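You operate a simulated robot arm through the tools that you are given. There is no shell and no other tool.

The job below is to be done with a simulated robot arm. You get a single attempt, and the scene is never put back.

TASK
Sort the two loose floats into the tackle box by their printed sizes.
Fine: free the latch and open the lid; shut and latch the box after, fingers clear.
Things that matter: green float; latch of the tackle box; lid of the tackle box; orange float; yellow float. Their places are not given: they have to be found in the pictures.

It is judged by the outcome, as a careful person would: the job done as asked, and still so three seconds after it is handed in. It fails if anything else is knocked over, pushed out of place, dropped, spilled or broken. A push-on lid holds only when it is set on centred and level and pressed home; a screw cap is set on level and turned clockwise until tight.

THE ROBOT
A 7-joint arm with a two-finger parallel gripper, fixed in place. Base frame: the origin is at the foot of the arm, x ahead of it, y to its left, z up; the work surface is at about z = 900. Lengths are in mm, angles in degrees, forces in N, time in s.
With the tool pointing down near the work surface it reaches from about 380 to 800 mm from the base axis. Its first joint turns from -143.0 to 143.0 degrees. Payload 3 kg.
The TCP is the grasp point between the finger pads, 30 mm short of the fingertips. In the tool frame z runs along the fingers and y along their closing line. Largest opening 110 mm; finger width 20, thickness 10; the body of the gripper, 48 by 112 mm, starts 55 mm behind the TCP.
Orientation is that of the tool frame in the base frame, as a unit quaternion [w, x, y, z]. With the fingers straight down and closing along the base's y, the tool's x points along the base's -x, its y along +y and its z along -z.

THE INTERFACE
- The arm moves only by the tool drive_tool. Its argument "increments" is a list of rows, each an object (a shift or turn left out is 0, a gripper value left out holds the last) with "translation": the shift along the tool's x, y, z in mm, a list of three; "dr": the turn, a rotation vector about the tool's x, y, z in degrees, a list of three; "fingers": the gripper command, from -1 (fully open) to 1 (shut), values between in proportion. In form: [{"translation": [x, y, z], "dr": [wx, wy, wz], "fingers": fingers}, ...]. A call has 1 to 20 rows; each row shifts and turns the commanded pose from where the row before left it, along the tool's axes as they then stand. Each row takes 0.2 s and may step no farther than 50 mm and 8.6 degrees from the row before; otherwise, or with a gripper value out of range, the whole call is refused. Where a pose cannot be reached the arm comes as near as it can. A force on the tool above 60 N (or 10 N above the force at the start of the call, whichever is more), or a blocked arm, ends the call early, and 0.2 s more pass. Each finger travels about 153 mm/s and halts on what it meets, pressing with about 33 N; the grip force reading is that of the motor and also rises with nothing between the fingers. The clock runs only during rows and for 0.2 s after the last one: add rows that do not move to give the fingers time. The reply holds the time, the measured pose of the TCP, the force on the tool along the base axes, the opening and the grip force, in the units named above and with some noise, with the torque about the TCP (base axes, N m) and any sound that the robot's microphone picked up, and new pictures: "show" is both (left out), scene, wrist or none.
- Cameras (640 x 400 px; columns grow to the right, rows downward): "scene" is fixed at [224.8, 653.2, 1701.6]; the picture's right is [-0.94, -0.33, 0.00], its down [-0.16, 0.45, -0.88] and it looks along [0.29, -0.83, -0.48] (base axes); focal length 359 px, centre (320, 200). "wrist" rides on the gripper at [72, 17, -103] in the tool frame; the picture's right is [-0.23, 0.97, 0.00], its down [-0.76, -0.18, -0.62] and it looks along [-0.61, -0.14, 0.78] (tool axes); focal length 222 px, centre (320, 200).
- slide_trunk(by): slides the trunk up (or, below 0, down) by that many mm; the arm rides with it, the base frame stays. It gives what a move gives, with no picture.
- probe_pixels(camera, pixels): there is no depth. For up to 12 entries [column, row, z] of the newest picture of that camera ("zoom" is the newest enlarged one), the place [x, y] in the base frame at which the ray of that pixel passes the height z, good to about 2 mm, but the place of the scene camera against the robot may be out by one fixed shift of up to 18 mm in any direction. No time passes.
- close_up(camera, box): a new picture of the part [left, top, right, bottom] of that camera's present view, enlarged. No time passes.
- sign_off(): hands the job in; it is judged then, once.

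Leave the gripper open and the arm clear of the work at the hand-in unless told otherwise.

The tools are called after "Request:" by a JSON object that holds its "name" and its "arguments". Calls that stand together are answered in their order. drive_tool: Moves the arm, as the interface text tells. Its arguments: {"type":"object","properties":{"increments":{"type":"array","items":{"type":"object","properties":{"translation":{"type":"array","items":{"type":"number"}},"dr":{"type":"array","items":{"type":"number"}},"fingers":{"type":"number"}}}},"show":{"type":"string","enum":["both","scene","wrist","none"]}},"required":["increments"]} The other tools are called the same way: slide_trunk (by) slides the trunk up or down; probe_pixels (camera, pixels) gives the place at which the rays of pixels pass given heights; close_up (camera, box) takes an enlarged picture of a part of a camera's view; sign_off () hands the job in.

At the start:

```text
time: 0.0
tcp_pos: [607.9, -246.5, 1257.6]
orientation: [-0.001, 0.0, 1.0, -0.001]
contact_force: [0.5, -0.6, 0.1]
wrist_torque: [0.01, 0.01, -0.01]
gripper_width: 109.9
grip_force: 0.0
trunk travel left (down, up): [-425.0, 65.0]
```

scene: 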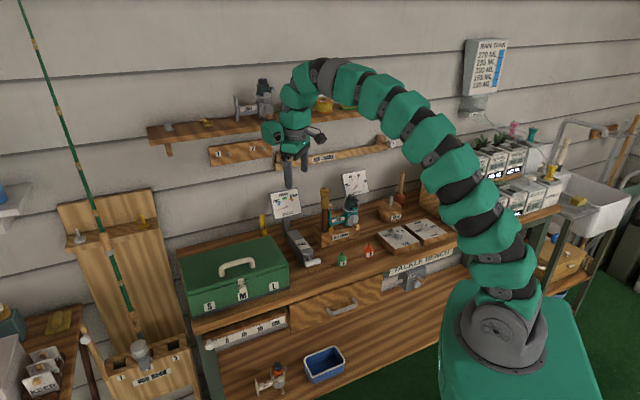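
wrist: 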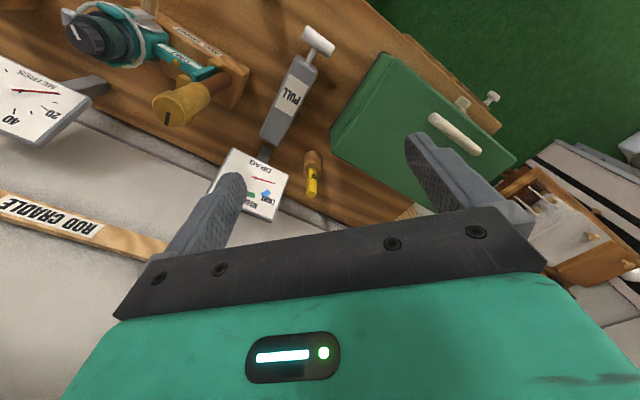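

I see the green tackle box at about (235,275) in the scene view, with the green and red/orange floats near (342,260) and (369,250). I'll take enlarged views of the box and the floats.

Request:
{"name": "close_up", "arguments": {"camera": "scene", "box": [170, 225, 300, 325]}}

Request:
{"name": "close_up", "arguments": {"camera": "scene", "box": [320, 220, 400, 280]}}

Request:
{"name": "close_up", "arguments": {"camera": "wrist", "box": [320, 40, 540, 230]}}

```text
4.00 times, centred on (235, 275) of scene
```

zoom: 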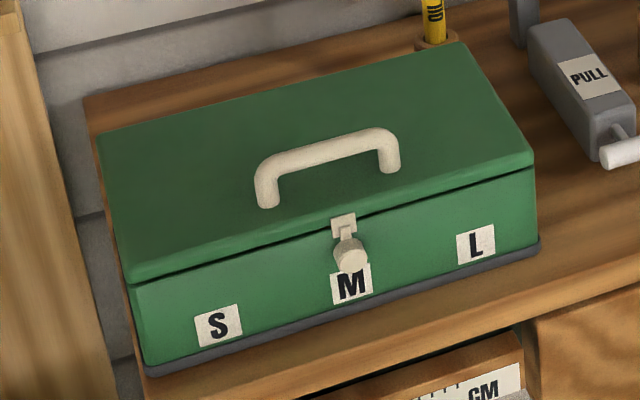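

```text
6.67 times, centred on (360, 250) of scene
```

zoom: 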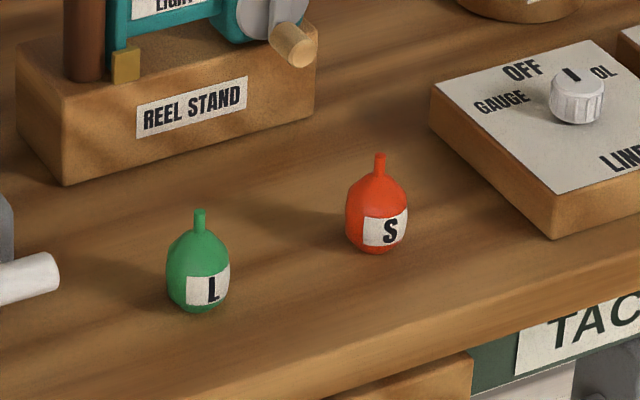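

```text
2.11 times, centred on (430, 135) of wrist
```

zoom: 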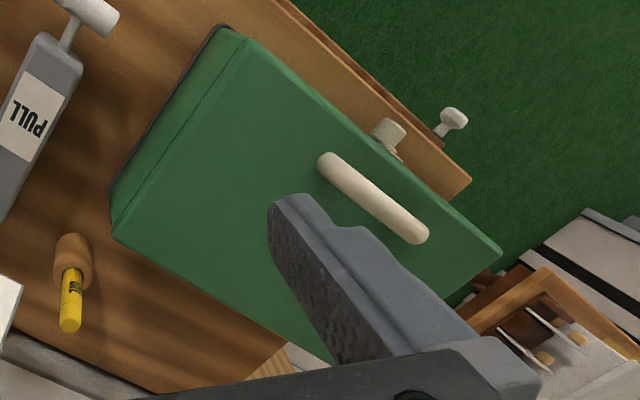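

Green reads L and orange reads S. The latch is a knob on the front of the box, which faces the scene camera, and the box compartments are marked S, M and L. Next I probe the box corners, latch and floats in both cameras.

Request:
{"name": "probe_pixels", "arguments": {"camera": "scene", "pixels": [[193, 318, 900], [289.5, 286.5, 900], [187, 294.5, 1000], [288, 260, 1000], [269.5, 230.5, 1000], [179, 255, 1000], [341.5, 266, 905], [341.9, 251.5, 940], [368.4, 257.3, 905], [369, 243.2, 940], [242.5, 289, 970], [238, 265, 1040]]}}

Request:
{"name": "probe_pixels", "arguments": {"camera": "wrist", "pixels": [[389, 55, 1000], [516, 159, 1000], [331, 130, 1000], [435, 120, 1040], [478, 152, 1040], [462, 103, 970], [389, 55, 900], [313, 155, 900]]}}

```text
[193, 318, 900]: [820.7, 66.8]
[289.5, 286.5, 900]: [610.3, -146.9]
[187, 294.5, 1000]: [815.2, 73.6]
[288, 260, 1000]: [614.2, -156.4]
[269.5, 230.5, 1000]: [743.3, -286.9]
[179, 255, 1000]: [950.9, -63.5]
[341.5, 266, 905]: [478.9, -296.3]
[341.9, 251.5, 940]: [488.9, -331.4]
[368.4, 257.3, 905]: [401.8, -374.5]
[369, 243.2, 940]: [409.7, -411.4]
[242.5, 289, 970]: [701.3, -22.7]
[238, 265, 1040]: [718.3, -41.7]
```

```text
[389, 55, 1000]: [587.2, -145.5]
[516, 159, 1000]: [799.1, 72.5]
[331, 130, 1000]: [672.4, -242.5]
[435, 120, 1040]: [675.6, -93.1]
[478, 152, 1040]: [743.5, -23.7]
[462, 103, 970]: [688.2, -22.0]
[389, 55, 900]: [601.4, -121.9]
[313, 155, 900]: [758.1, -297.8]
```

The box is turned about 45°, and its front faces (-x, +y). Before touching anything I move the tool to the front side of the box, turning it 45° so the wrist camera looks at the latch.

Request:
{"name": "drive_tool", "arguments": {"increments": [{"translation": [2.4, 40.4, 10]}, {"translation": [2.4, 40.4, 10]}, {"translation": [2.4, 40.4, 10]}, {"translation": [2.4, 40.4, 10]}, {"translation": [2.4, 40.4, 20]}, {"translation": [2.4, 40.4, 20]}, {"translation": [2.4, 40.4, 24]}, {"translation": [2.4, 40.4, 24]}, {"dr": [0, 0, 7.5]}, {"dr": [0, 0, 7.5]}, {"dr": [0, 0, 7.5]}, {"dr": [0, 0, 7.5]}, {"dr": [0, 0, 7.5]}, {"dr": [0, 0, 7.5]}, {}]}}

```text
time: 3.2
tcp_pos: [586.6, 76.9, 1129.0]
orientation: [-0.001, 0.384, 0.923, 0.0]
contact_force: [-0.6, -0.1, 0.6]
wrist_torque: [0.01, 0.01, 0.01]
gripper_width: 109.9
grip_force: 0.0
trunk travel left (down, up): [-425.0, 65.0]
```

scene: 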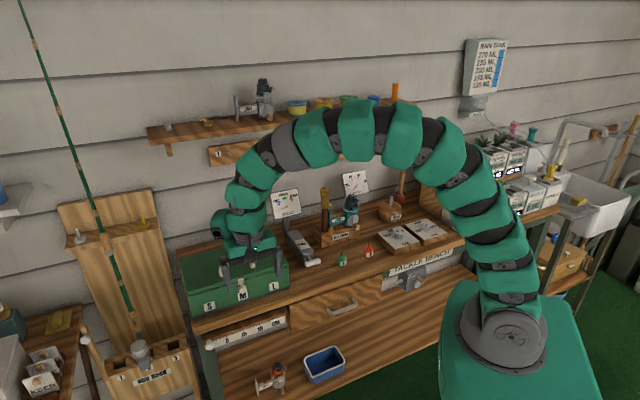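
wrist: 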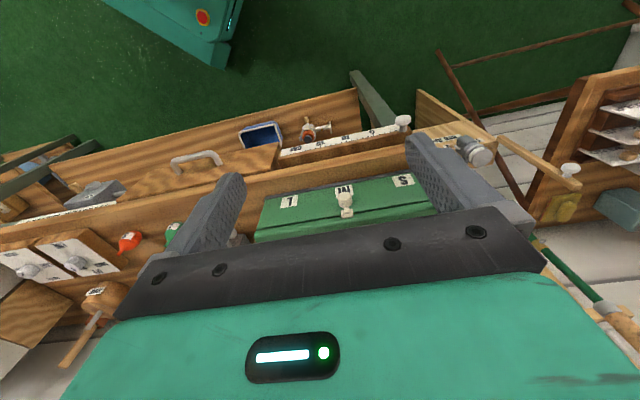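

The wrist picture is upside down relative to the box. The front face, with L, M, S and the latch, is at about (345,195). I'll enlarge it.

Request:
{"name": "close_up", "arguments": {"camera": "wrist", "box": [250, 165, 440, 250]}}

Request:
{"name": "close_up", "arguments": {"camera": "wrist", "box": [320, 175, 370, 220]}}

Request:
{"name": "close_up", "arguments": {"camera": "scene", "box": [215, 255, 265, 305]}}

```text
3.37 times, centred on (345, 208) of wrist
```

zoom: 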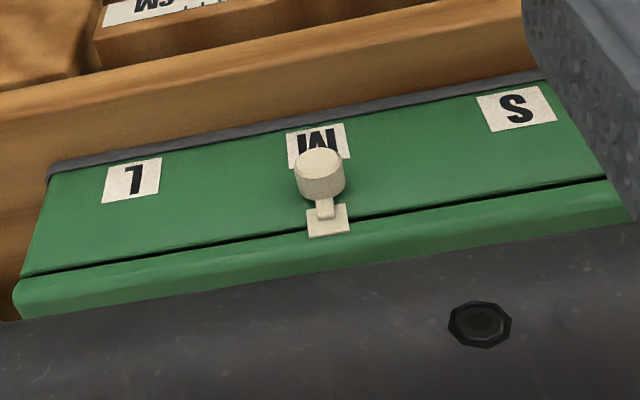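

```text
8.89 times, centred on (345, 198) of wrist
```

zoom: 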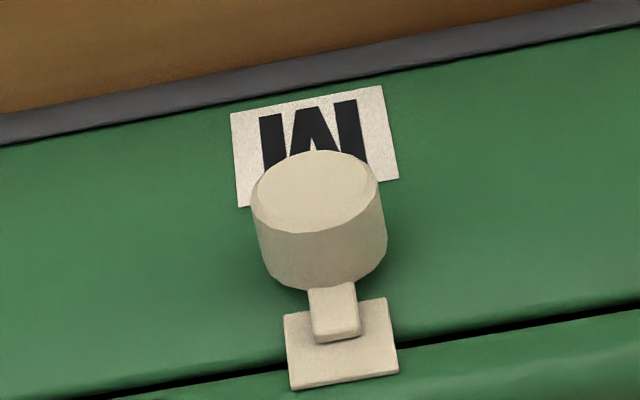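

```text
8.00 times, centred on (240, 280) of scene
```

zoom: 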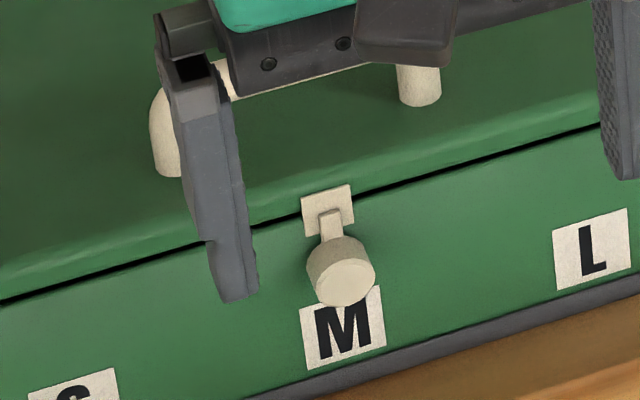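

The latch is a round knob sticking out from the front face. A short tongue runs up from it over a keeper plate on the lid, so it looks like a turn-latch. I'll probe points on the front face at several heights to fix the geometry.

Request:
{"name": "probe_pixels", "arguments": {"camera": "wrist", "pixels": [[264.9, 200.6, 900], [411, 169.4, 900], [346, 183, 900], [344, 197, 950], [344, 197, 960], [344, 197, 970], [347.5, 214, 970], [347.5, 214, 980], [347.5, 214, 990], [256, 231, 980], [430, 203, 980], [254, 241, 1000]]}}

Request:
{"name": "probe_pixels", "arguments": {"camera": "scene", "pixels": [[242.5, 284.5, 950], [242.5, 284.5, 960], [242.5, 284.5, 970], [241, 276.5, 970], [241, 276.5, 980], [241, 276.5, 990], [292, 267.5, 960], [292, 267.5, 980]]}}

```text
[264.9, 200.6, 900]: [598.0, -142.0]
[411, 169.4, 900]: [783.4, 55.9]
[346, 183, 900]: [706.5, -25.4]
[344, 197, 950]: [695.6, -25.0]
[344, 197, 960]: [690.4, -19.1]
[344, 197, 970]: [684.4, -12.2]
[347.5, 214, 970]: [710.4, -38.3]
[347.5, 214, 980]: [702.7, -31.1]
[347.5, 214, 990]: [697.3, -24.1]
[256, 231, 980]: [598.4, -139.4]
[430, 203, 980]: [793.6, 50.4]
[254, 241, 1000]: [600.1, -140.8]
```

```text
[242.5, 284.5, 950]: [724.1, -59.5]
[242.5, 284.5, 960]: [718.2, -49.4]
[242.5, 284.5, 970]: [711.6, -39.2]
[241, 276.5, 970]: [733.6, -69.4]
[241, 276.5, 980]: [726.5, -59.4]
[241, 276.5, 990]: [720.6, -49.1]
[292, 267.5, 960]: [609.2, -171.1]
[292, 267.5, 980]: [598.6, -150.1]
```

The front plane runs at about 45° (u=(x+y)/√2, v=(y−x)/√2 ≈ −518), and the knob is near u≈474, z≈965. I'm pitching the tool to horizontal in the clear space in front of the bench, with the fingers pointing at the box front. That sets up gripping the knob and gives a better view.

Request:
{"name": "drive_tool", "arguments": {"increments": [{"dr": [0, -8.18, 0]}, {"dr": [0, -8.18, 0]}, {"dr": [0, -8.18, 0]}, {"dr": [0, -8.18, 0]}, {"dr": [0, -8.18, 0]}, {"dr": [0, -8.18, 0]}, {"dr": [0, -8.18, 0]}, {"dr": [0, -8.18, 0]}, {"dr": [0, -8.18, 0]}, {"dr": [0, -8.18, 0]}, {"dr": [0, -8.18, 0]}, {}]}}

Request:
{"name": "close_up", "arguments": {"camera": "wrist", "box": [160, 40, 480, 240]}}

```text
time: 5.8
tcp_pos: [587.1, 77.5, 1129.0]
orientation: [0.653, 0.27, 0.653, -0.271]
contact_force: [0.5, -0.4, -0.3]
wrist_torque: [-0.02, 0.01, -0.03]
gripper_width: 110.0
grip_force: 0.1
trunk travel left (down, up): [-425.0, 65.0]
```

scene: 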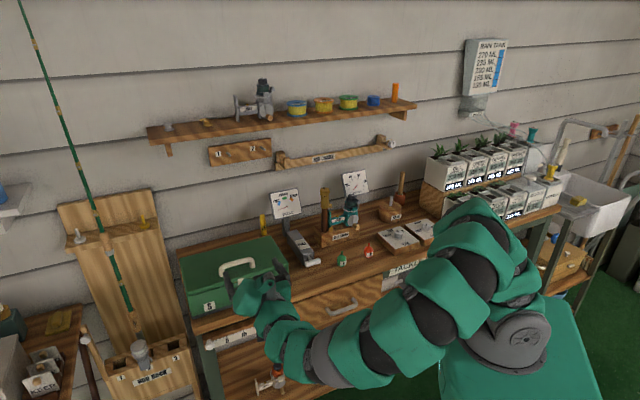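
wrist: 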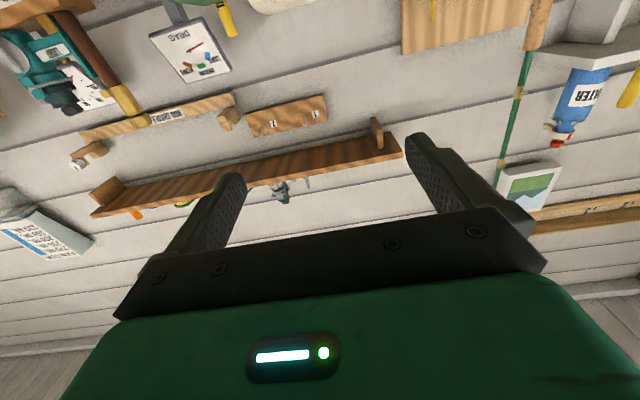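

```text
2.00 times, centred on (320, 140) of wrist
```

zoom: 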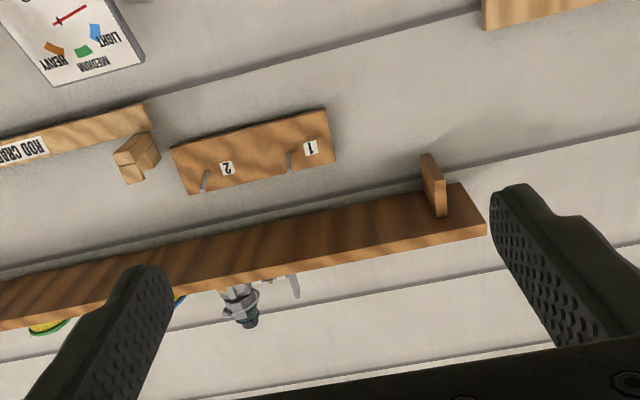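

The tool is now level and faces the box. Its tips are still well in front of the bench edge. I'll lower it to about knob height (z≈965) while staying well in front.

Request:
{"name": "drive_tool", "arguments": {"increments": [{"translation": [41, 0, 0]}, {"translation": [41, 0, 0]}, {"translation": [41, 0, 0]}, {"translation": [41, 5, 0]}, {}]}}

Request:
{"name": "close_up", "arguments": {"camera": "wrist", "box": [220, 10, 460, 160]}}

Request:
{"name": "close_up", "arguments": {"camera": "scene", "box": [180, 240, 300, 330]}}

```text
time: 7.0
tcp_pos: [590.6, 80.1, 966.4]
orientation: [0.653, 0.27, 0.654, -0.27]
contact_force: [0.4, 0.5, 0.7]
wrist_torque: [-0.02, 0.01, 0.01]
gripper_width: 109.7
grip_force: 0.0
trunk travel left (down, up): [-425.0, 65.0]
```

scene: 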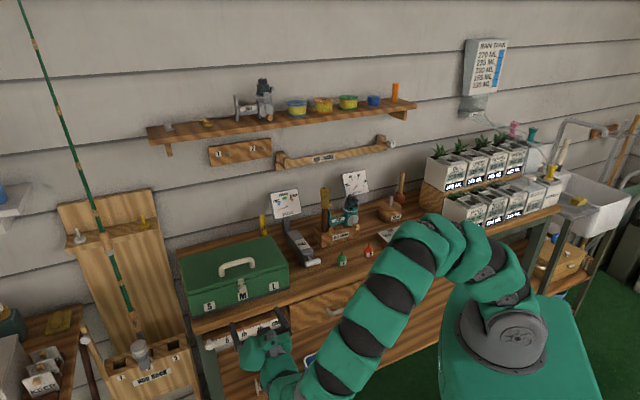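
wrist: 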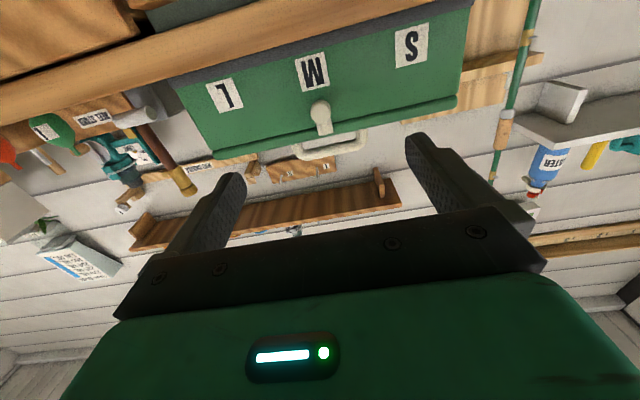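

```text
2.67 times, centred on (340, 85) of wrist
```

zoom: 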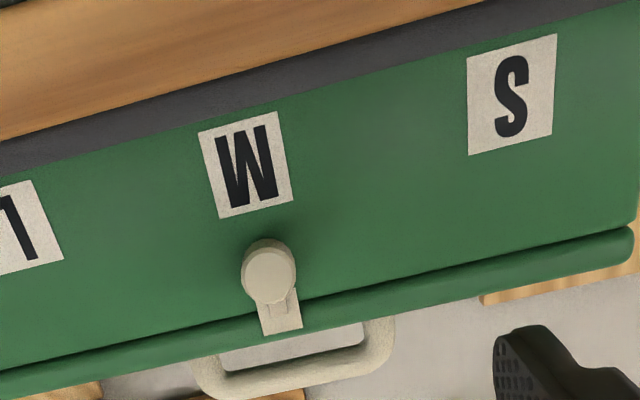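

```text
4.44 times, centred on (240, 285) of scene
```

zoom: 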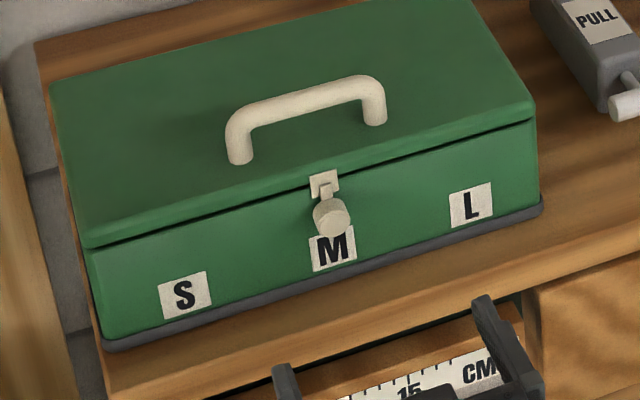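

Combining the two wrist-camera rays puts the knob face at u≈476, v≈−496, z≈966, with a diameter of about 22. I'm approaching level to v≈−480, which leaves the fingertips about 10 mm short of the front face and either side of the knob.

Request:
{"name": "drive_tool", "arguments": {"increments": [{"translation": [0, 1.7, 40]}, {"translation": [0, 0, 40]}, {"translation": [0, 0, 25]}, {"translation": [0, 0, 14]}, {}]}}

Request:
{"name": "close_up", "arguments": {"camera": "wrist", "box": [200, 60, 440, 220]}}

Request:
{"name": "close_up", "arguments": {"camera": "scene", "box": [200, 250, 280, 310]}}

```text
time: 8.2
tcp_pos: [676.1, -4.0, 965.5]
orientation: [0.653, 0.271, 0.653, -0.271]
contact_force: [0.8, 0.6, -0.5]
wrist_torque: [0.0, 0.06, 0.01]
gripper_width: 110.1
grip_force: 0.1
trunk travel left (down, up): [-425.0, 65.0]
```

scene: 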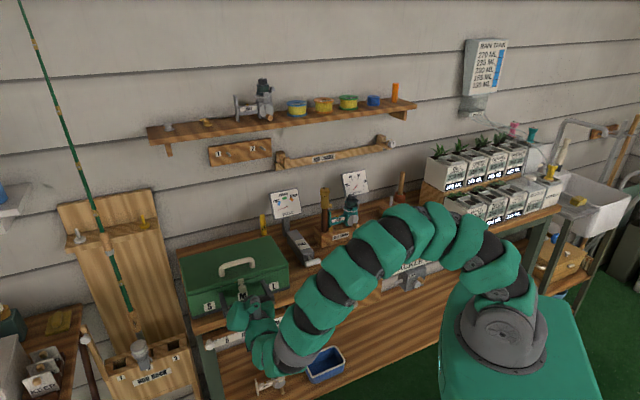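
wrist: 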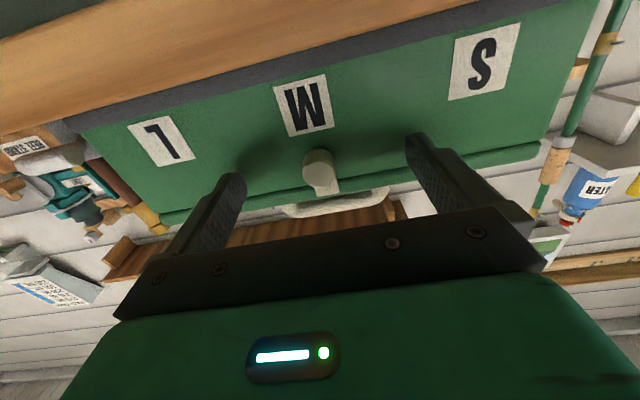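

```text
2.50 times, centred on (320, 140) of wrist
```

zoom: 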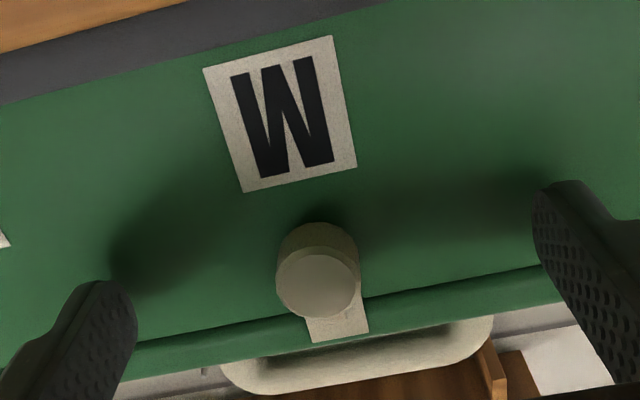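

```text
6.67 times, centred on (240, 280) of scene
```

zoom: 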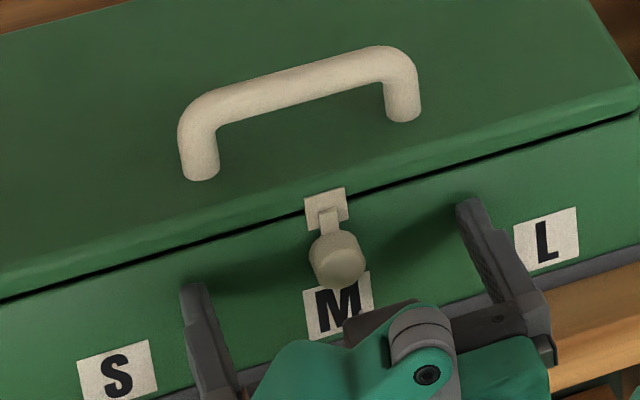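

The knob sits centred between the fingers (face at u≈475, z≈965). I'll close on it.

Request:
{"name": "drive_tool", "arguments": {"increments": [{"fingers": 0.5}, {"fingers": 1}, {"fingers": 1}, {"fingers": 1}], "show": "wrist"}}

Request:
{"name": "close_up", "arguments": {"camera": "scene", "box": [200, 250, 280, 310]}}

```text
time: 9.2
tcp_pos: [674.7, -3.6, 965.3]
orientation: [0.652, 0.271, 0.654, -0.271]
contact_force: [-2.7, -2.0, -0.2]
wrist_torque: [-0.03, -0.05, 0.13]
gripper_width: 21.3
grip_force: 32.8
trunk travel left (down, up): [-425.0, 65.0]
```

wrist: 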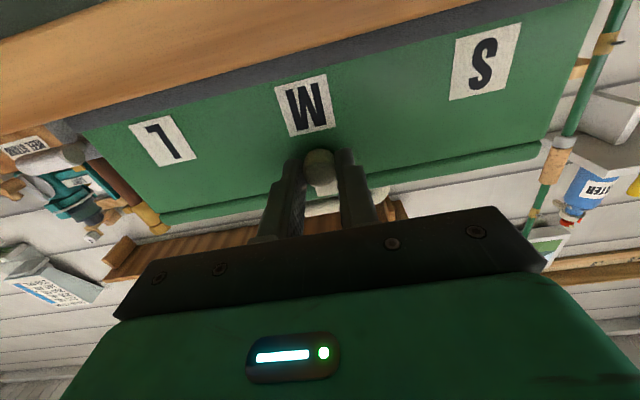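

```text
6.67 times, centred on (240, 280) of scene
```

zoom: 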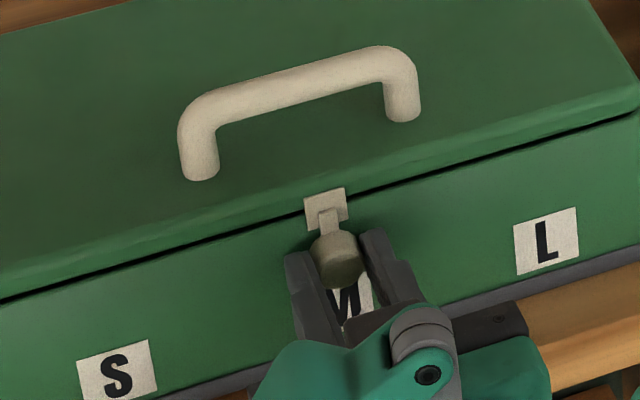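

I have the knob gripped at 21.3 mm. I'll try a small 6° roll and watch the torque about the knob axis.

Request:
{"name": "drive_tool", "arguments": {"increments": [{"dr": [0, 0, 3]}, {"dr": [0, 0, 3]}, {}], "show": "none"}}

Request:
{"name": "close_up", "arguments": {"camera": "scene", "box": [220, 260, 260, 290]}}

```text
time: 10.0
tcp_pos: [676.9, -3.0, 965.9]
orientation: [0.666, 0.304, 0.639, -0.236]
contact_force: [-2.4, -4.3, 1.1]
wrist_torque: [0.12, 0.12, 0.08]
gripper_width: 21.4
grip_force: 32.8
trunk travel left (down, up): [-425.0, 65.0]
```

```text
13.33 times, centred on (240, 275) of scene
```

zoom: 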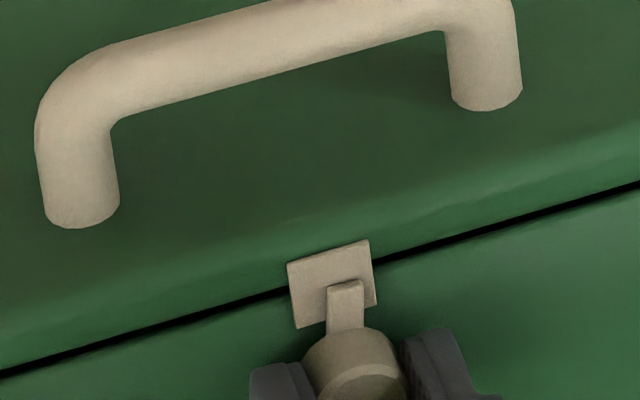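

The tongue tip moved to the right with very little torque, so the latch turns. I'll continue the roll in this direction.

Request:
{"name": "drive_tool", "arguments": {"increments": [{"dr": [0, 0, 6]}, {"dr": [0, 0, 6]}, {"dr": [0, 0, 6]}, {"dr": [0, 0, 6]}, {"dr": [0, 0, 6]}, {}], "show": "none"}}

Request:
{"name": "close_up", "arguments": {"camera": "scene", "box": [220, 260, 260, 290]}}

```text
time: 11.4
tcp_pos: [755.0, 33.6, 958.0]
orientation: [0.706, 0.46, 0.536, -0.055]
contact_force: [-21.5, -5.6, 16.6]
wrist_torque: [-0.04, -0.14, -0.96]
gripper_width: 22.3
grip_force: 33.1
out of reach, approached as far as the arm can: row 1, 2, 3, 4, 5
trunk travel left (down, up): [-425.0, 65.0]
```

```text
13.33 times, centred on (240, 275) of scene
```

zoom: 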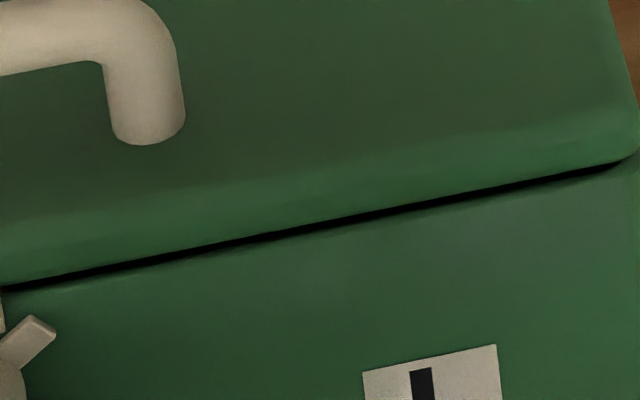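

The arm ran into a reach limit and swung sideways with the knob in its grip, so the box has been dragged. I need to see where it is before moving anything.

Request:
{"name": "drive_tool", "arguments": {"increments": [{}]}}

Request:
{"name": "close_up", "arguments": {"camera": "scene", "box": [140, 220, 300, 340]}}

```text
time: 11.8
tcp_pos: [753.7, 33.1, 957.2]
orientation: [0.706, 0.459, 0.536, -0.056]
contact_force: [-16.8, -6.0, 19.7]
wrist_torque: [-0.41, -0.31, -1.1]
gripper_width: 22.3
grip_force: 33.9
trunk travel left (down, up): [-425.0, 65.0]
```

scene: 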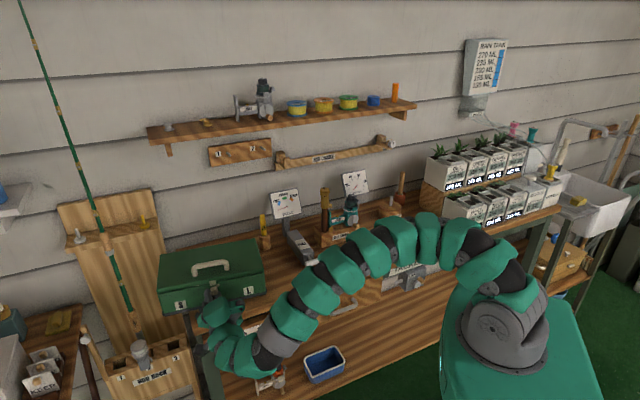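
wrist: 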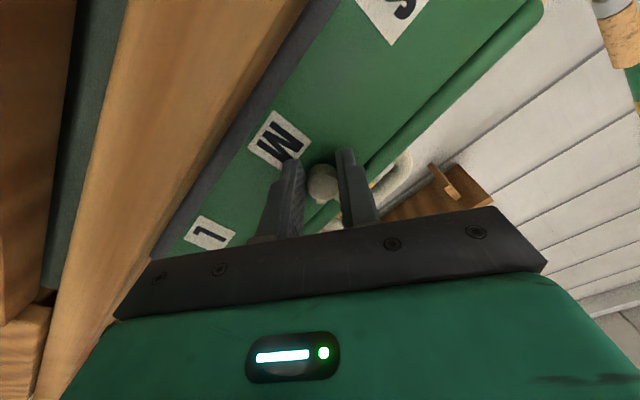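

```text
3.33 times, centred on (220, 280) of scene
```

zoom: 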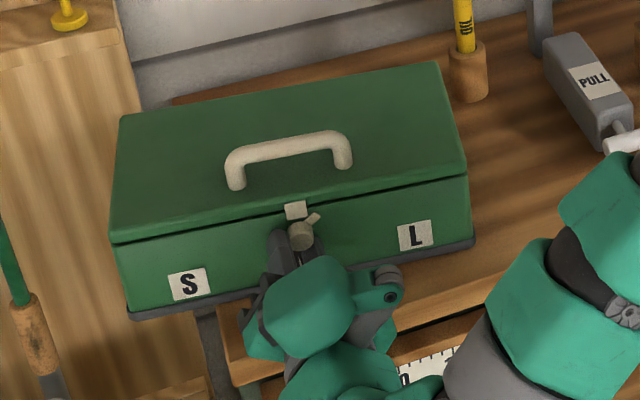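

The tool rolled 36° as commanded, but its position couldn't be held. The box slid about 80 mm along the bench, and its left end now overhangs. The tongue did come off the keeper. I'll release the knob with a small opening and back straight out before dragging the box back under better control.

Request:
{"name": "drive_tool", "arguments": {"increments": [{"fingers": 0.3}, {"fingers": 0.3}, {"translation": [0, 0, -15]}, {"translation": [0, 0, -25]}, {"translation": [0, 0, -40]}, {}]}}

Request:
{"name": "close_up", "arguments": {"camera": "scene", "box": [140, 220, 300, 340]}}

```text
time: 13.2
tcp_pos: [724.4, 100.6, 948.6]
orientation: [0.704, 0.46, 0.538, -0.058]
contact_force: [0.2, -0.3, -0.2]
wrist_torque: [-0.04, -0.04, 0.0]
gripper_width: 38.6
grip_force: 0.1
out of reach, approached as far as the arm can: row 3, 4, 5
trunk travel left (down, up): [-425.0, 65.0]
```

scene: 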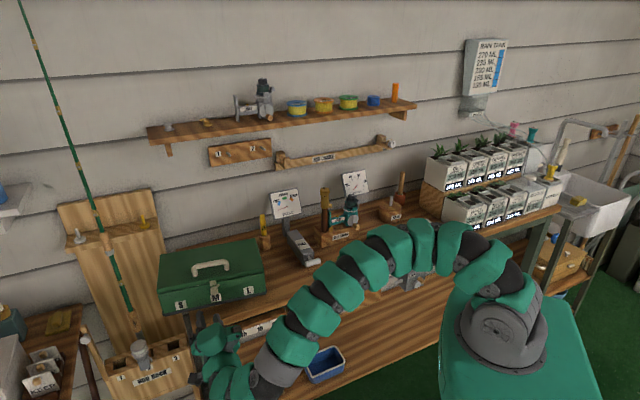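
wrist: 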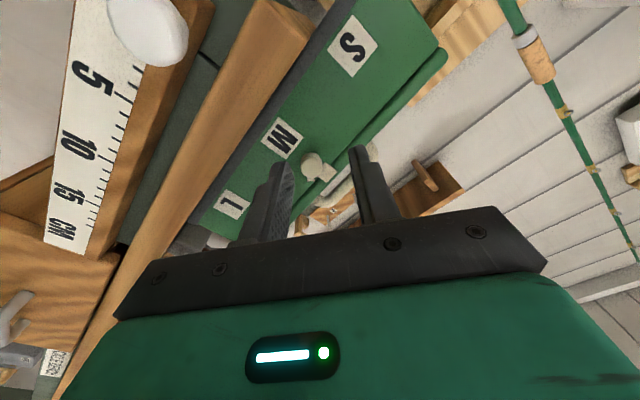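

```text
3.33 times, centred on (220, 280) of scene
```

zoom: 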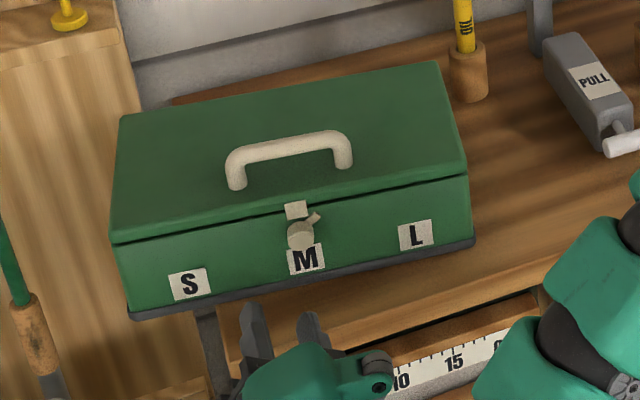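

The box is released and standing still, and the tongue is off the keeper. The arm is against a joint limit, so I'll roll it back in free air to recover.

Request:
{"name": "drive_tool", "arguments": {"increments": [{"dr": [0, 0, -6]}, {"dr": [0, 0, -6]}, {"dr": [0, 0, -6]}, {"dr": [0, 0, -6]}, {"dr": [0, 0, -6]}, {"dr": [0, 0, -6]}, {}]}}

```text
time: 14.8
tcp_pos: [724.5, 101.5, 947.8]
orientation: [0.653, 0.27, 0.654, -0.271]
contact_force: [-0.2, -0.5, -0.6]
wrist_torque: [0.0, -0.01, -0.05]
gripper_width: 38.6
grip_force: 0.1
trunk travel left (down, up): [-425.0, 65.0]
```

scene: 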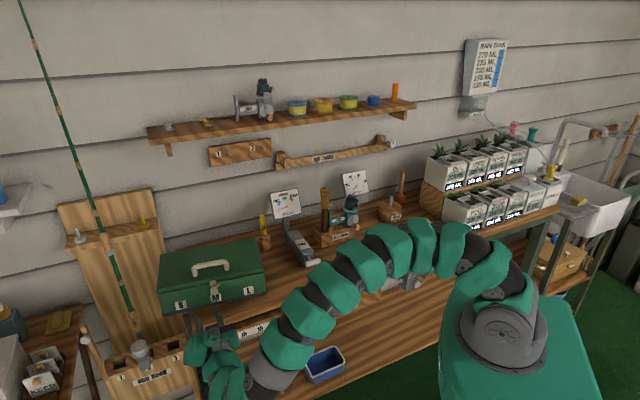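
wrist: 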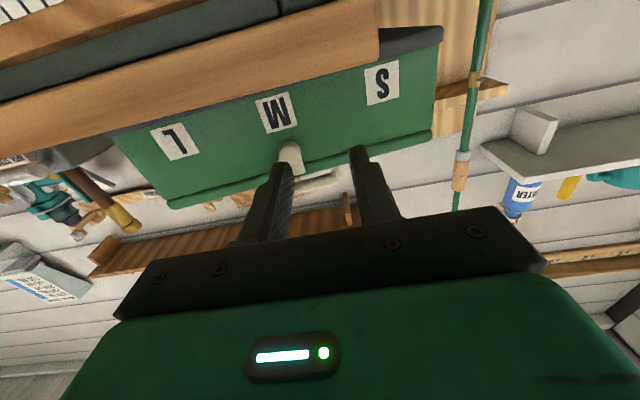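

The tool is level again. I'll retreat outward and up, pitch the tool back to pointing down, and then roll −90° so the fingers can straddle the lid handle.

Request:
{"name": "drive_tool", "arguments": {"increments": [{"translation": [0, 0, -40]}, {"translation": [-36, -22, -16]}, {"translation": [-36, -22, -16]}, {"translation": [-36, -22, -8]}, {"translation": [-36, -22, 0]}, {"translation": [-46, -10, 0], "fingers": -1}, {"translation": [-46, 0, 0]}, {"dr": [0, 8.18, 0]}, {"dr": [0, 8.18, 0]}, {"dr": [0, 8.18, 0]}, {"dr": [0, 8.18, 0]}, {"dr": [0, 8.18, 0]}, {"dr": [0, 8.18, 0]}, {"dr": [0, 8.18, 0]}, {"dr": [0, 8.18, 0]}, {"dr": [0, 8.18, 0]}, {"dr": [0, 8.18, 0]}, {"dr": [0, 8.18, 0]}, {}]}}

```text
time: 18.8
tcp_pos: [598.7, 87.9, 1185.0]
orientation: [-0.002, 0.383, 0.924, 0.0]
contact_force: [1.0, 0.4, 0.1]
wrist_torque: [0.02, 0.0, 0.03]
gripper_width: 110.2
grip_force: 0.0
trunk travel left (down, up): [-425.0, 65.0]
```

scene: 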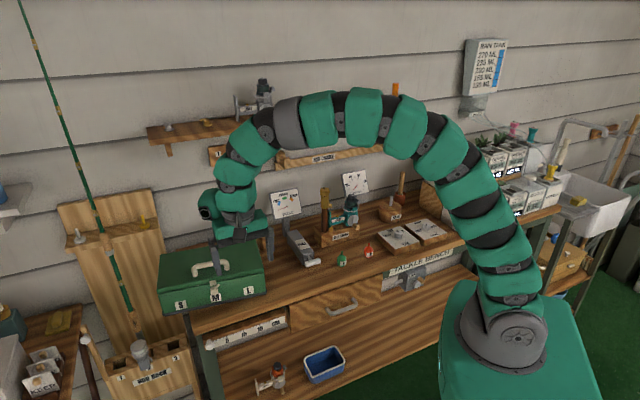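
wrist: 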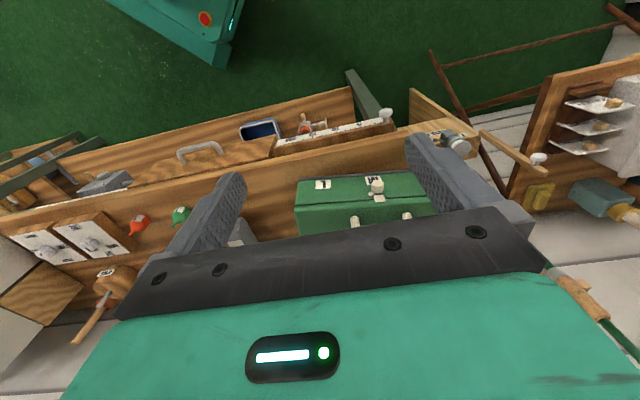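

I'm back to pointing down. I'll enlarge the wrist view to measure the box's new position and the handle.

Request:
{"name": "close_up", "arguments": {"camera": "wrist", "box": [280, 150, 440, 250]}}

Request:
{"name": "close_up", "arguments": {"camera": "scene", "box": [140, 220, 300, 320]}}

```text
4.00 times, centred on (360, 200) of wrist
```

zoom: 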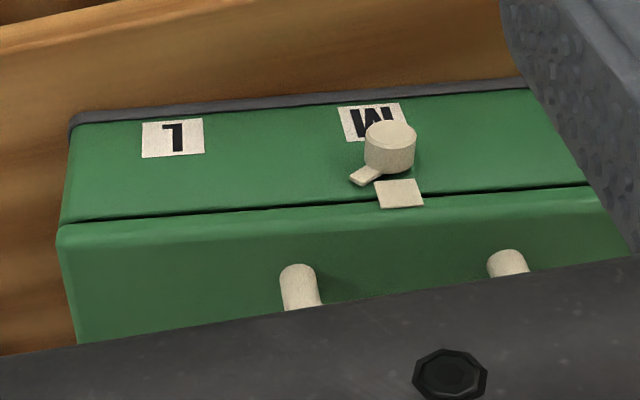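

```text
4.00 times, centred on (220, 270) of scene
```

zoom: 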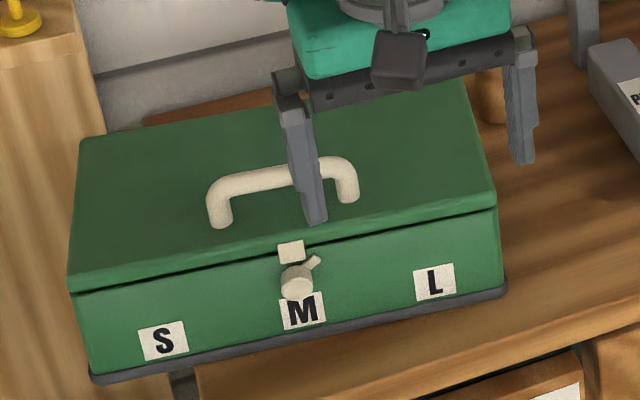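

Request:
{"name": "probe_pixels", "arguments": {"camera": "wrist", "pixels": [[298.3, 181, 900], [405, 172.5, 900], [377.5, 183.5, 966], [380, 198.3, 990], [354.3, 218, 1030], [354.3, 218, 1040], [406.5, 215, 1030], [406.5, 215, 1040], [295, 208, 1000], [427, 198, 985]]}}

Request:
{"name": "probe_pixels", "arguments": {"camera": "scene", "pixels": [[163.25, 314.5, 900], [266.5, 293, 900], [157.5, 288.5, 1000], [263.5, 268.5, 1000], [255.5, 241, 1000], [160, 256, 1000], [191, 266, 1040], [227, 260, 1040]]}}

```text
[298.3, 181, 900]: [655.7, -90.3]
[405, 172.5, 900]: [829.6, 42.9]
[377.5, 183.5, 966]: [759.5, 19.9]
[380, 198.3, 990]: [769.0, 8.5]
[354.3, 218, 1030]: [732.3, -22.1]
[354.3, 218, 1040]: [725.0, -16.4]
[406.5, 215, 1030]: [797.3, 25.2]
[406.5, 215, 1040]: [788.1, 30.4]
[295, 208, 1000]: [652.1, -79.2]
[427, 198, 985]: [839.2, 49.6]
```

```text
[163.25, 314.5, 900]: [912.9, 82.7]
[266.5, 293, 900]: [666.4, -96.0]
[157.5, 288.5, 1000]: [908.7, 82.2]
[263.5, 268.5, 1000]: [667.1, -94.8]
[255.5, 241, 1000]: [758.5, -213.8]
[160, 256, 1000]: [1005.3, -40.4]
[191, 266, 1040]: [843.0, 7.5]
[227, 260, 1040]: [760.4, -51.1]
```

I measured the box: it has yawed about −8.6°, and its front right corner is at (656,−90) (originally about (598,−142)). The handle centre is near (792,−19), with its top at z≈1045. I'll roll the tool so the fingers straddle the handle, move above it and check.

Request:
{"name": "drive_tool", "arguments": {"increments": [{"dr": [0, 0, -8.17]}, {"dr": [0, 0, -8.17]}, {"dr": [0, 0, -8.17]}, {"dr": [0, 0, -8.17]}, {"dr": [0, 0, -8.17]}, {"dr": [0, 0, -8.17]}, {"dr": [0, 0, -8.17]}, {"dr": [0, 0, -8.17]}, {"dr": [0, 0, -8.17]}, {"dr": [0, 0, -8.17]}, {"translation": [-18.3, -40.4, 0]}, {"translation": [-18.3, -40.4, 0]}, {"translation": [-18.3, -40.4, 10]}, {"translation": [-18.3, -40.4, 20]}, {"translation": [-18.1, -40.4, 20]}, {}]}}

Request:
{"name": "close_up", "arguments": {"camera": "scene", "box": [140, 220, 300, 320]}}

```text
time: 22.2
tcp_pos: [774.7, -24.0, 1132.4]
orientation: [-0.001, -0.314, 0.949, 0.001]
contact_force: [-0.3, 0.3, 0.2]
wrist_torque: [0.08, 0.01, 0.02]
gripper_width: 110.1
grip_force: 0.1
out of reach, approached as far as the arm can: row 15
trunk travel left (down, up): [-425.0, 65.0]
```

scene: 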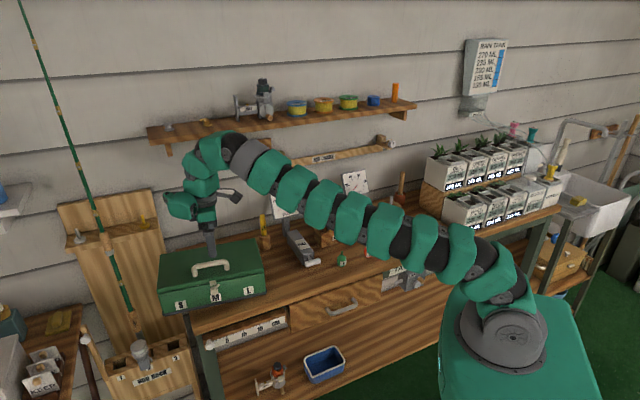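
wrist: 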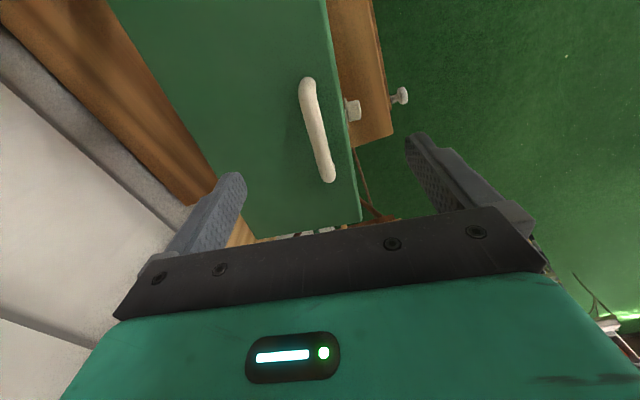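

```text
4.00 times, centred on (220, 270) of scene
```

zoom: 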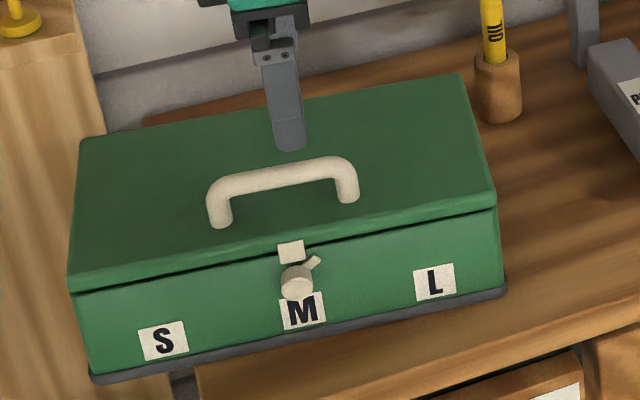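

The last step fell just short of reach. I'll probe the handle bar from this view to get its centre precisely.

Request:
{"name": "probe_pixels", "arguments": {"camera": "wrist", "pixels": [[307, 83, 1038], [329, 178, 1038], [318, 130, 1038], [352, 110, 966], [318, 130, 1030], [318, 130, 1045]]}}

Request:
{"name": "close_up", "arguments": {"camera": "wrist", "box": [220, 50, 420, 230]}}

```text
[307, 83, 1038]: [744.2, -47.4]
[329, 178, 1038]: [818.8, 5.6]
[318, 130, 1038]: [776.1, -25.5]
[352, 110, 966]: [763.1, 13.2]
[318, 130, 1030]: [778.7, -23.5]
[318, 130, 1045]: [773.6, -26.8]
```

```text
2.22 times, centred on (320, 140) of wrist
```

zoom: 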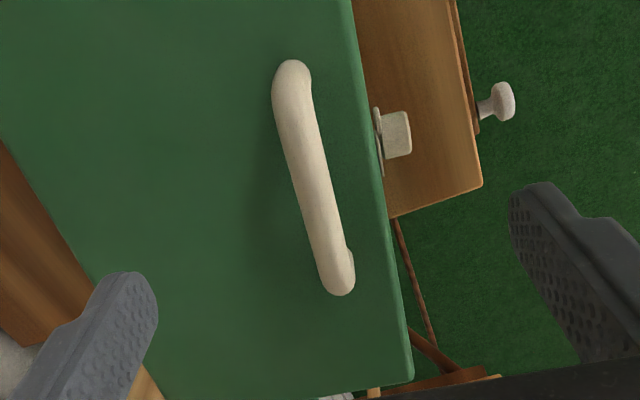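

The handle bar runs directly under the tool, about 2 mm off centre. I'll descend so the fingers straddle it, with the tips about 10 mm above the lid.

Request:
{"name": "drive_tool", "arguments": {"increments": [{"translation": [0, -2, 30]}, {"translation": [0, 0, 30]}, {"translation": [0, 0, 27]}, {}]}}

Request:
{"name": "close_up", "arguments": {"camera": "scene", "box": [140, 220, 300, 320]}}

```text
time: 23.2
tcp_pos: [776.9, -26.2, 1046.0]
orientation: [-0.001, -0.315, 0.949, 0.001]
contact_force: [-0.7, 0.8, 0.2]
wrist_torque: [-0.02, 0.03, -0.01]
gripper_width: 110.0
grip_force: 0.1
trunk travel left (down, up): [-425.0, 65.0]
```

scene: 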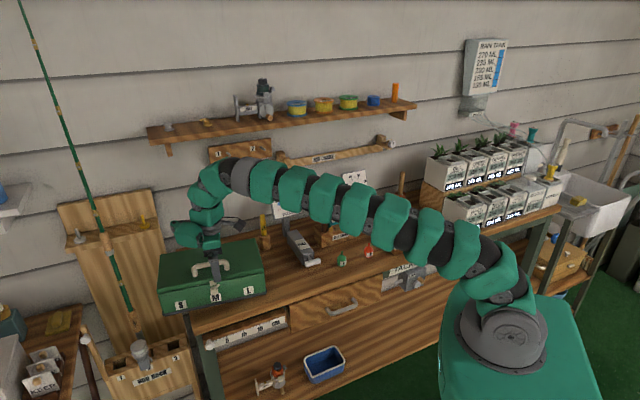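
wrist: 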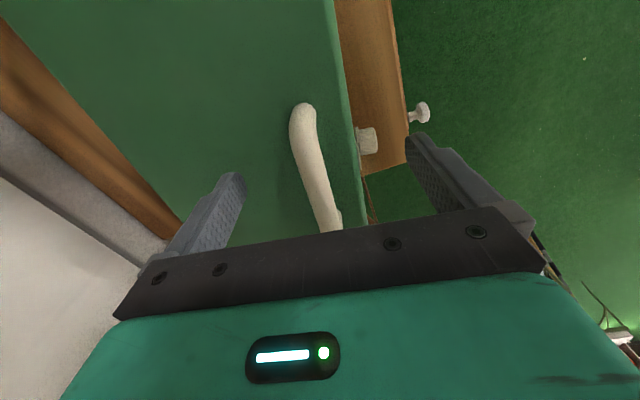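

```text
4.00 times, centred on (220, 270) of scene
```

zoom: 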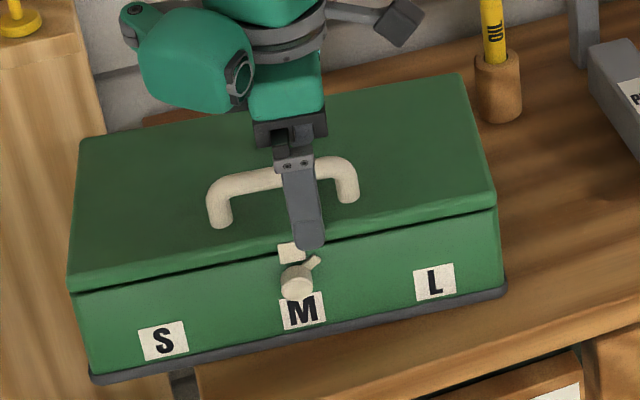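

The fingers straddle the handle. I'll close on it.

Request:
{"name": "drive_tool", "arguments": {"increments": [{"fingers": 0.5}, {"fingers": 1}, {"fingers": 1}, {"fingers": 1}], "show": "scene"}}

```text
time: 24.2
tcp_pos: [775.8, -27.7, 1045.7]
orientation: [0.0, -0.315, 0.949, 0.0]
contact_force: [9.3, -10.1, 3.8]
wrist_torque: [-0.25, -0.31, 0.23]
gripper_width: 15.5
grip_force: 32.4
trunk travel left (down, up): [-425.0, 65.0]
```

scene: 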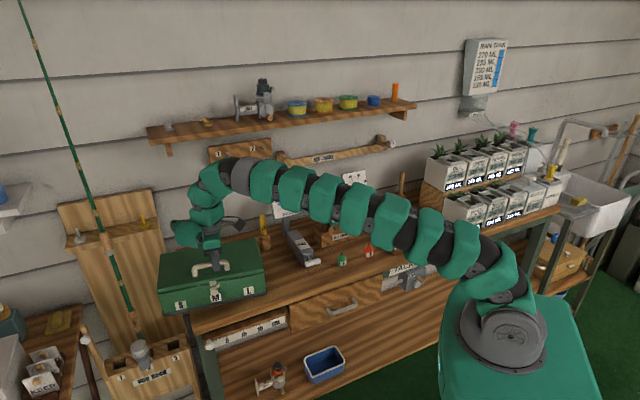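

I have the handle gripped at 15.5 mm. Now I'll slowly drag the box back along the bench, turning it counter-clockwise as it goes. I'm doing the first half, then checking.

Request:
{"name": "drive_tool", "arguments": {"increments": [{"translation": [8.1, 2.0, 0], "dr": [0, 0, -1.1]}, {"translation": [8.1, 2.2, 0], "dr": [0, 0, -1.1]}, {"translation": [8.1, 2.4, 0], "dr": [0, 0, -1.1]}, {"translation": [8.1, 2.4, 0], "dr": [0, 0, -1.1]}, {}]}}

Request:
{"name": "close_up", "arguments": {"camera": "scene", "box": [140, 220, 300, 320]}}

```text
time: 25.4
tcp_pos: [744.9, -38.6, 1046.3]
orientation: [-0.001, -0.351, 0.936, 0.0]
contact_force: [8.5, 4.9, 7.2]
wrist_torque: [-0.21, 0.12, 0.18]
gripper_width: 15.3
grip_force: 33.2
trunk travel left (down, up): [-425.0, 65.0]
```

scene: 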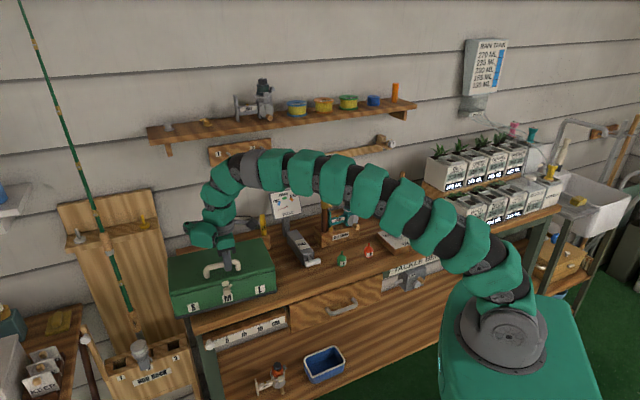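
wrist: 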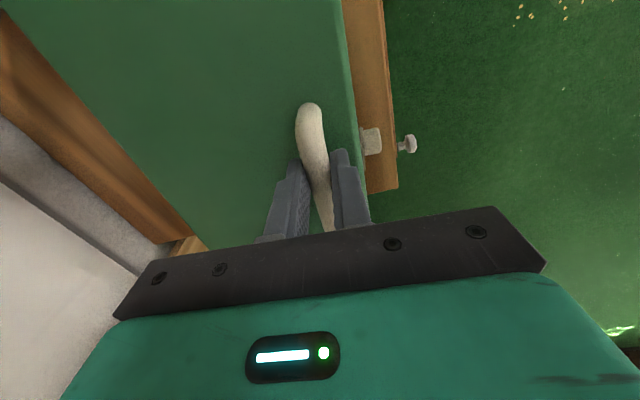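

```text
4.00 times, centred on (220, 270) of scene
```

zoom: 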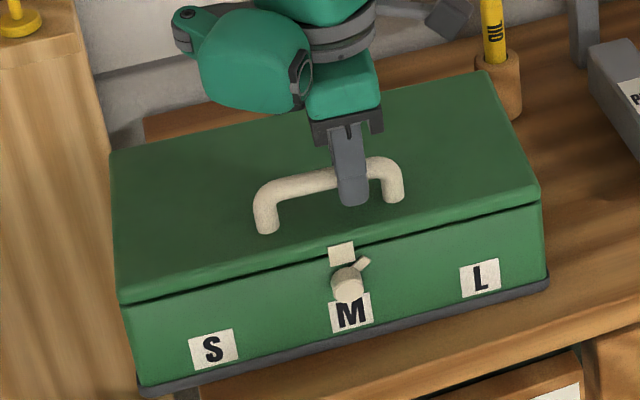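

That's working smoothly. I'll do the second half.

Request:
{"name": "drive_tool", "arguments": {"increments": [{"translation": [8.6, 2.0, 0], "dr": [0, 0, -1.05]}, {"translation": [8.6, 2.2, 0], "dr": [0, 0, -1.05]}, {"translation": [8.6, 2.4, 0], "dr": [0, 0, -1.05]}, {"translation": [8.6, 2.4, 0], "dr": [0, 0, -1.05]}, {}]}}

Request:
{"name": "close_up", "arguments": {"camera": "scene", "box": [170, 225, 300, 325]}}

```text
time: 26.6
tcp_pos: [713.7, -55.0, 1045.1]
orientation: [0.0, -0.385, 0.923, 0.0]
contact_force: [6.1, 7.1, 0.7]
wrist_torque: [0.53, -0.44, 0.22]
gripper_width: 15.6
grip_force: 33.6
trunk travel left (down, up): [-425.0, 65.0]
```

scene: 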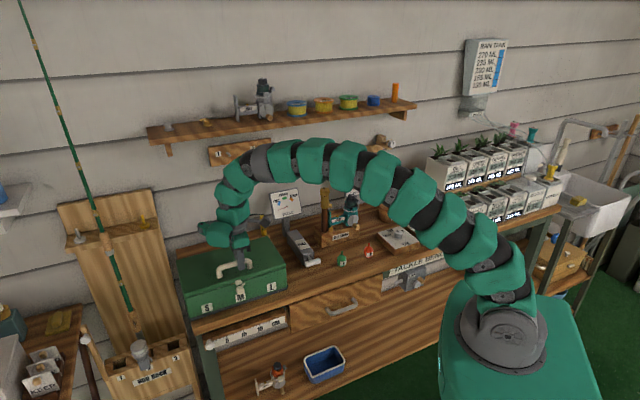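
wrist: 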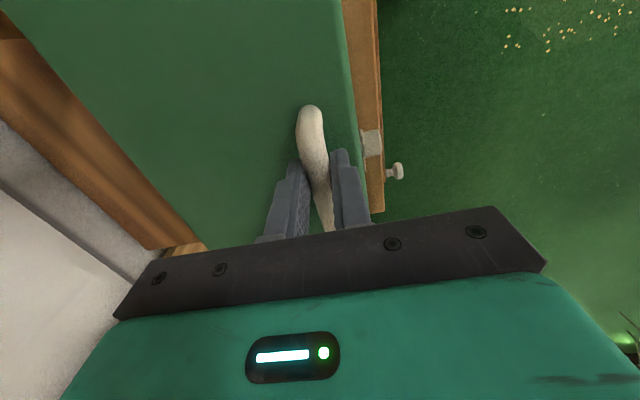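

```text
4.00 times, centred on (235, 275) of scene
```

zoom: 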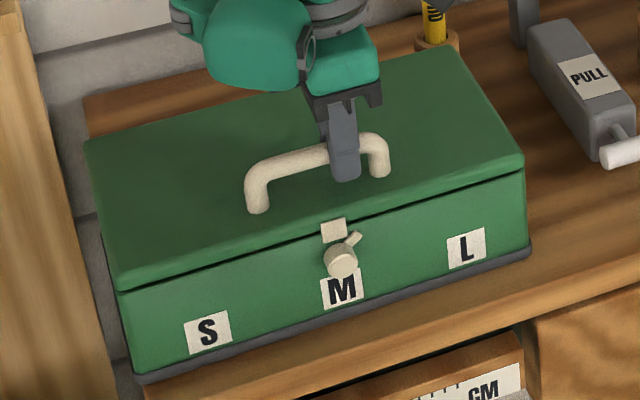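

Against the original crop, the box is about 10 zoom px (≈8 mm) too far left and the yaw matches. I'll nudge it 9 mm more.

Request:
{"name": "drive_tool", "arguments": {"increments": [{"translation": [4.5, 0, 0]}, {"translation": [4.5, 0, 0]}, {}], "show": "none"}}

Request:
{"name": "close_up", "arguments": {"camera": "scene", "box": [170, 225, 300, 325]}}

Request:
{"name": "close_up", "arguments": {"camera": "scene", "box": [220, 260, 260, 300]}}

```text
time: 27.4
tcp_pos: [705.8, -61.1, 1044.3]
orientation: [-0.002, -0.386, 0.923, 0.0]
contact_force: [5.1, 11.3, 2.0]
wrist_torque: [-0.1, 0.19, 0.55]
gripper_width: 15.6
grip_force: 33.2
trunk travel left (down, up): [-425.0, 65.0]
```

```text
4.00 times, centred on (235, 275) of scene
```

zoom: 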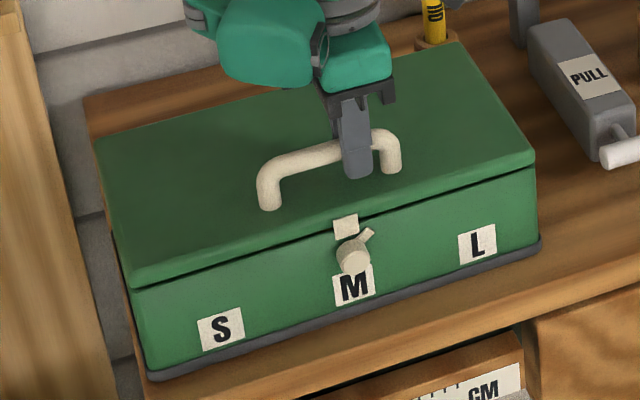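

```text
10.00 times, centred on (240, 280) of scene
```

zoom: 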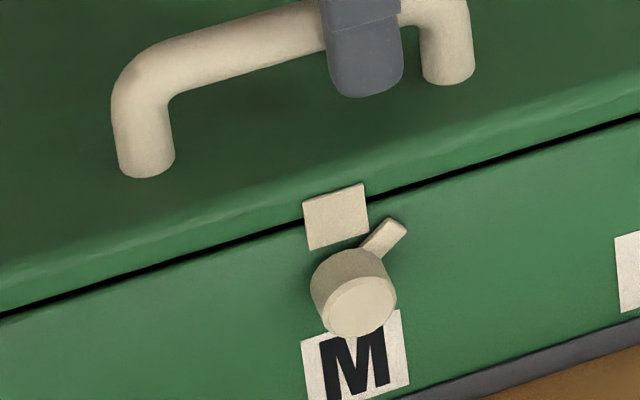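

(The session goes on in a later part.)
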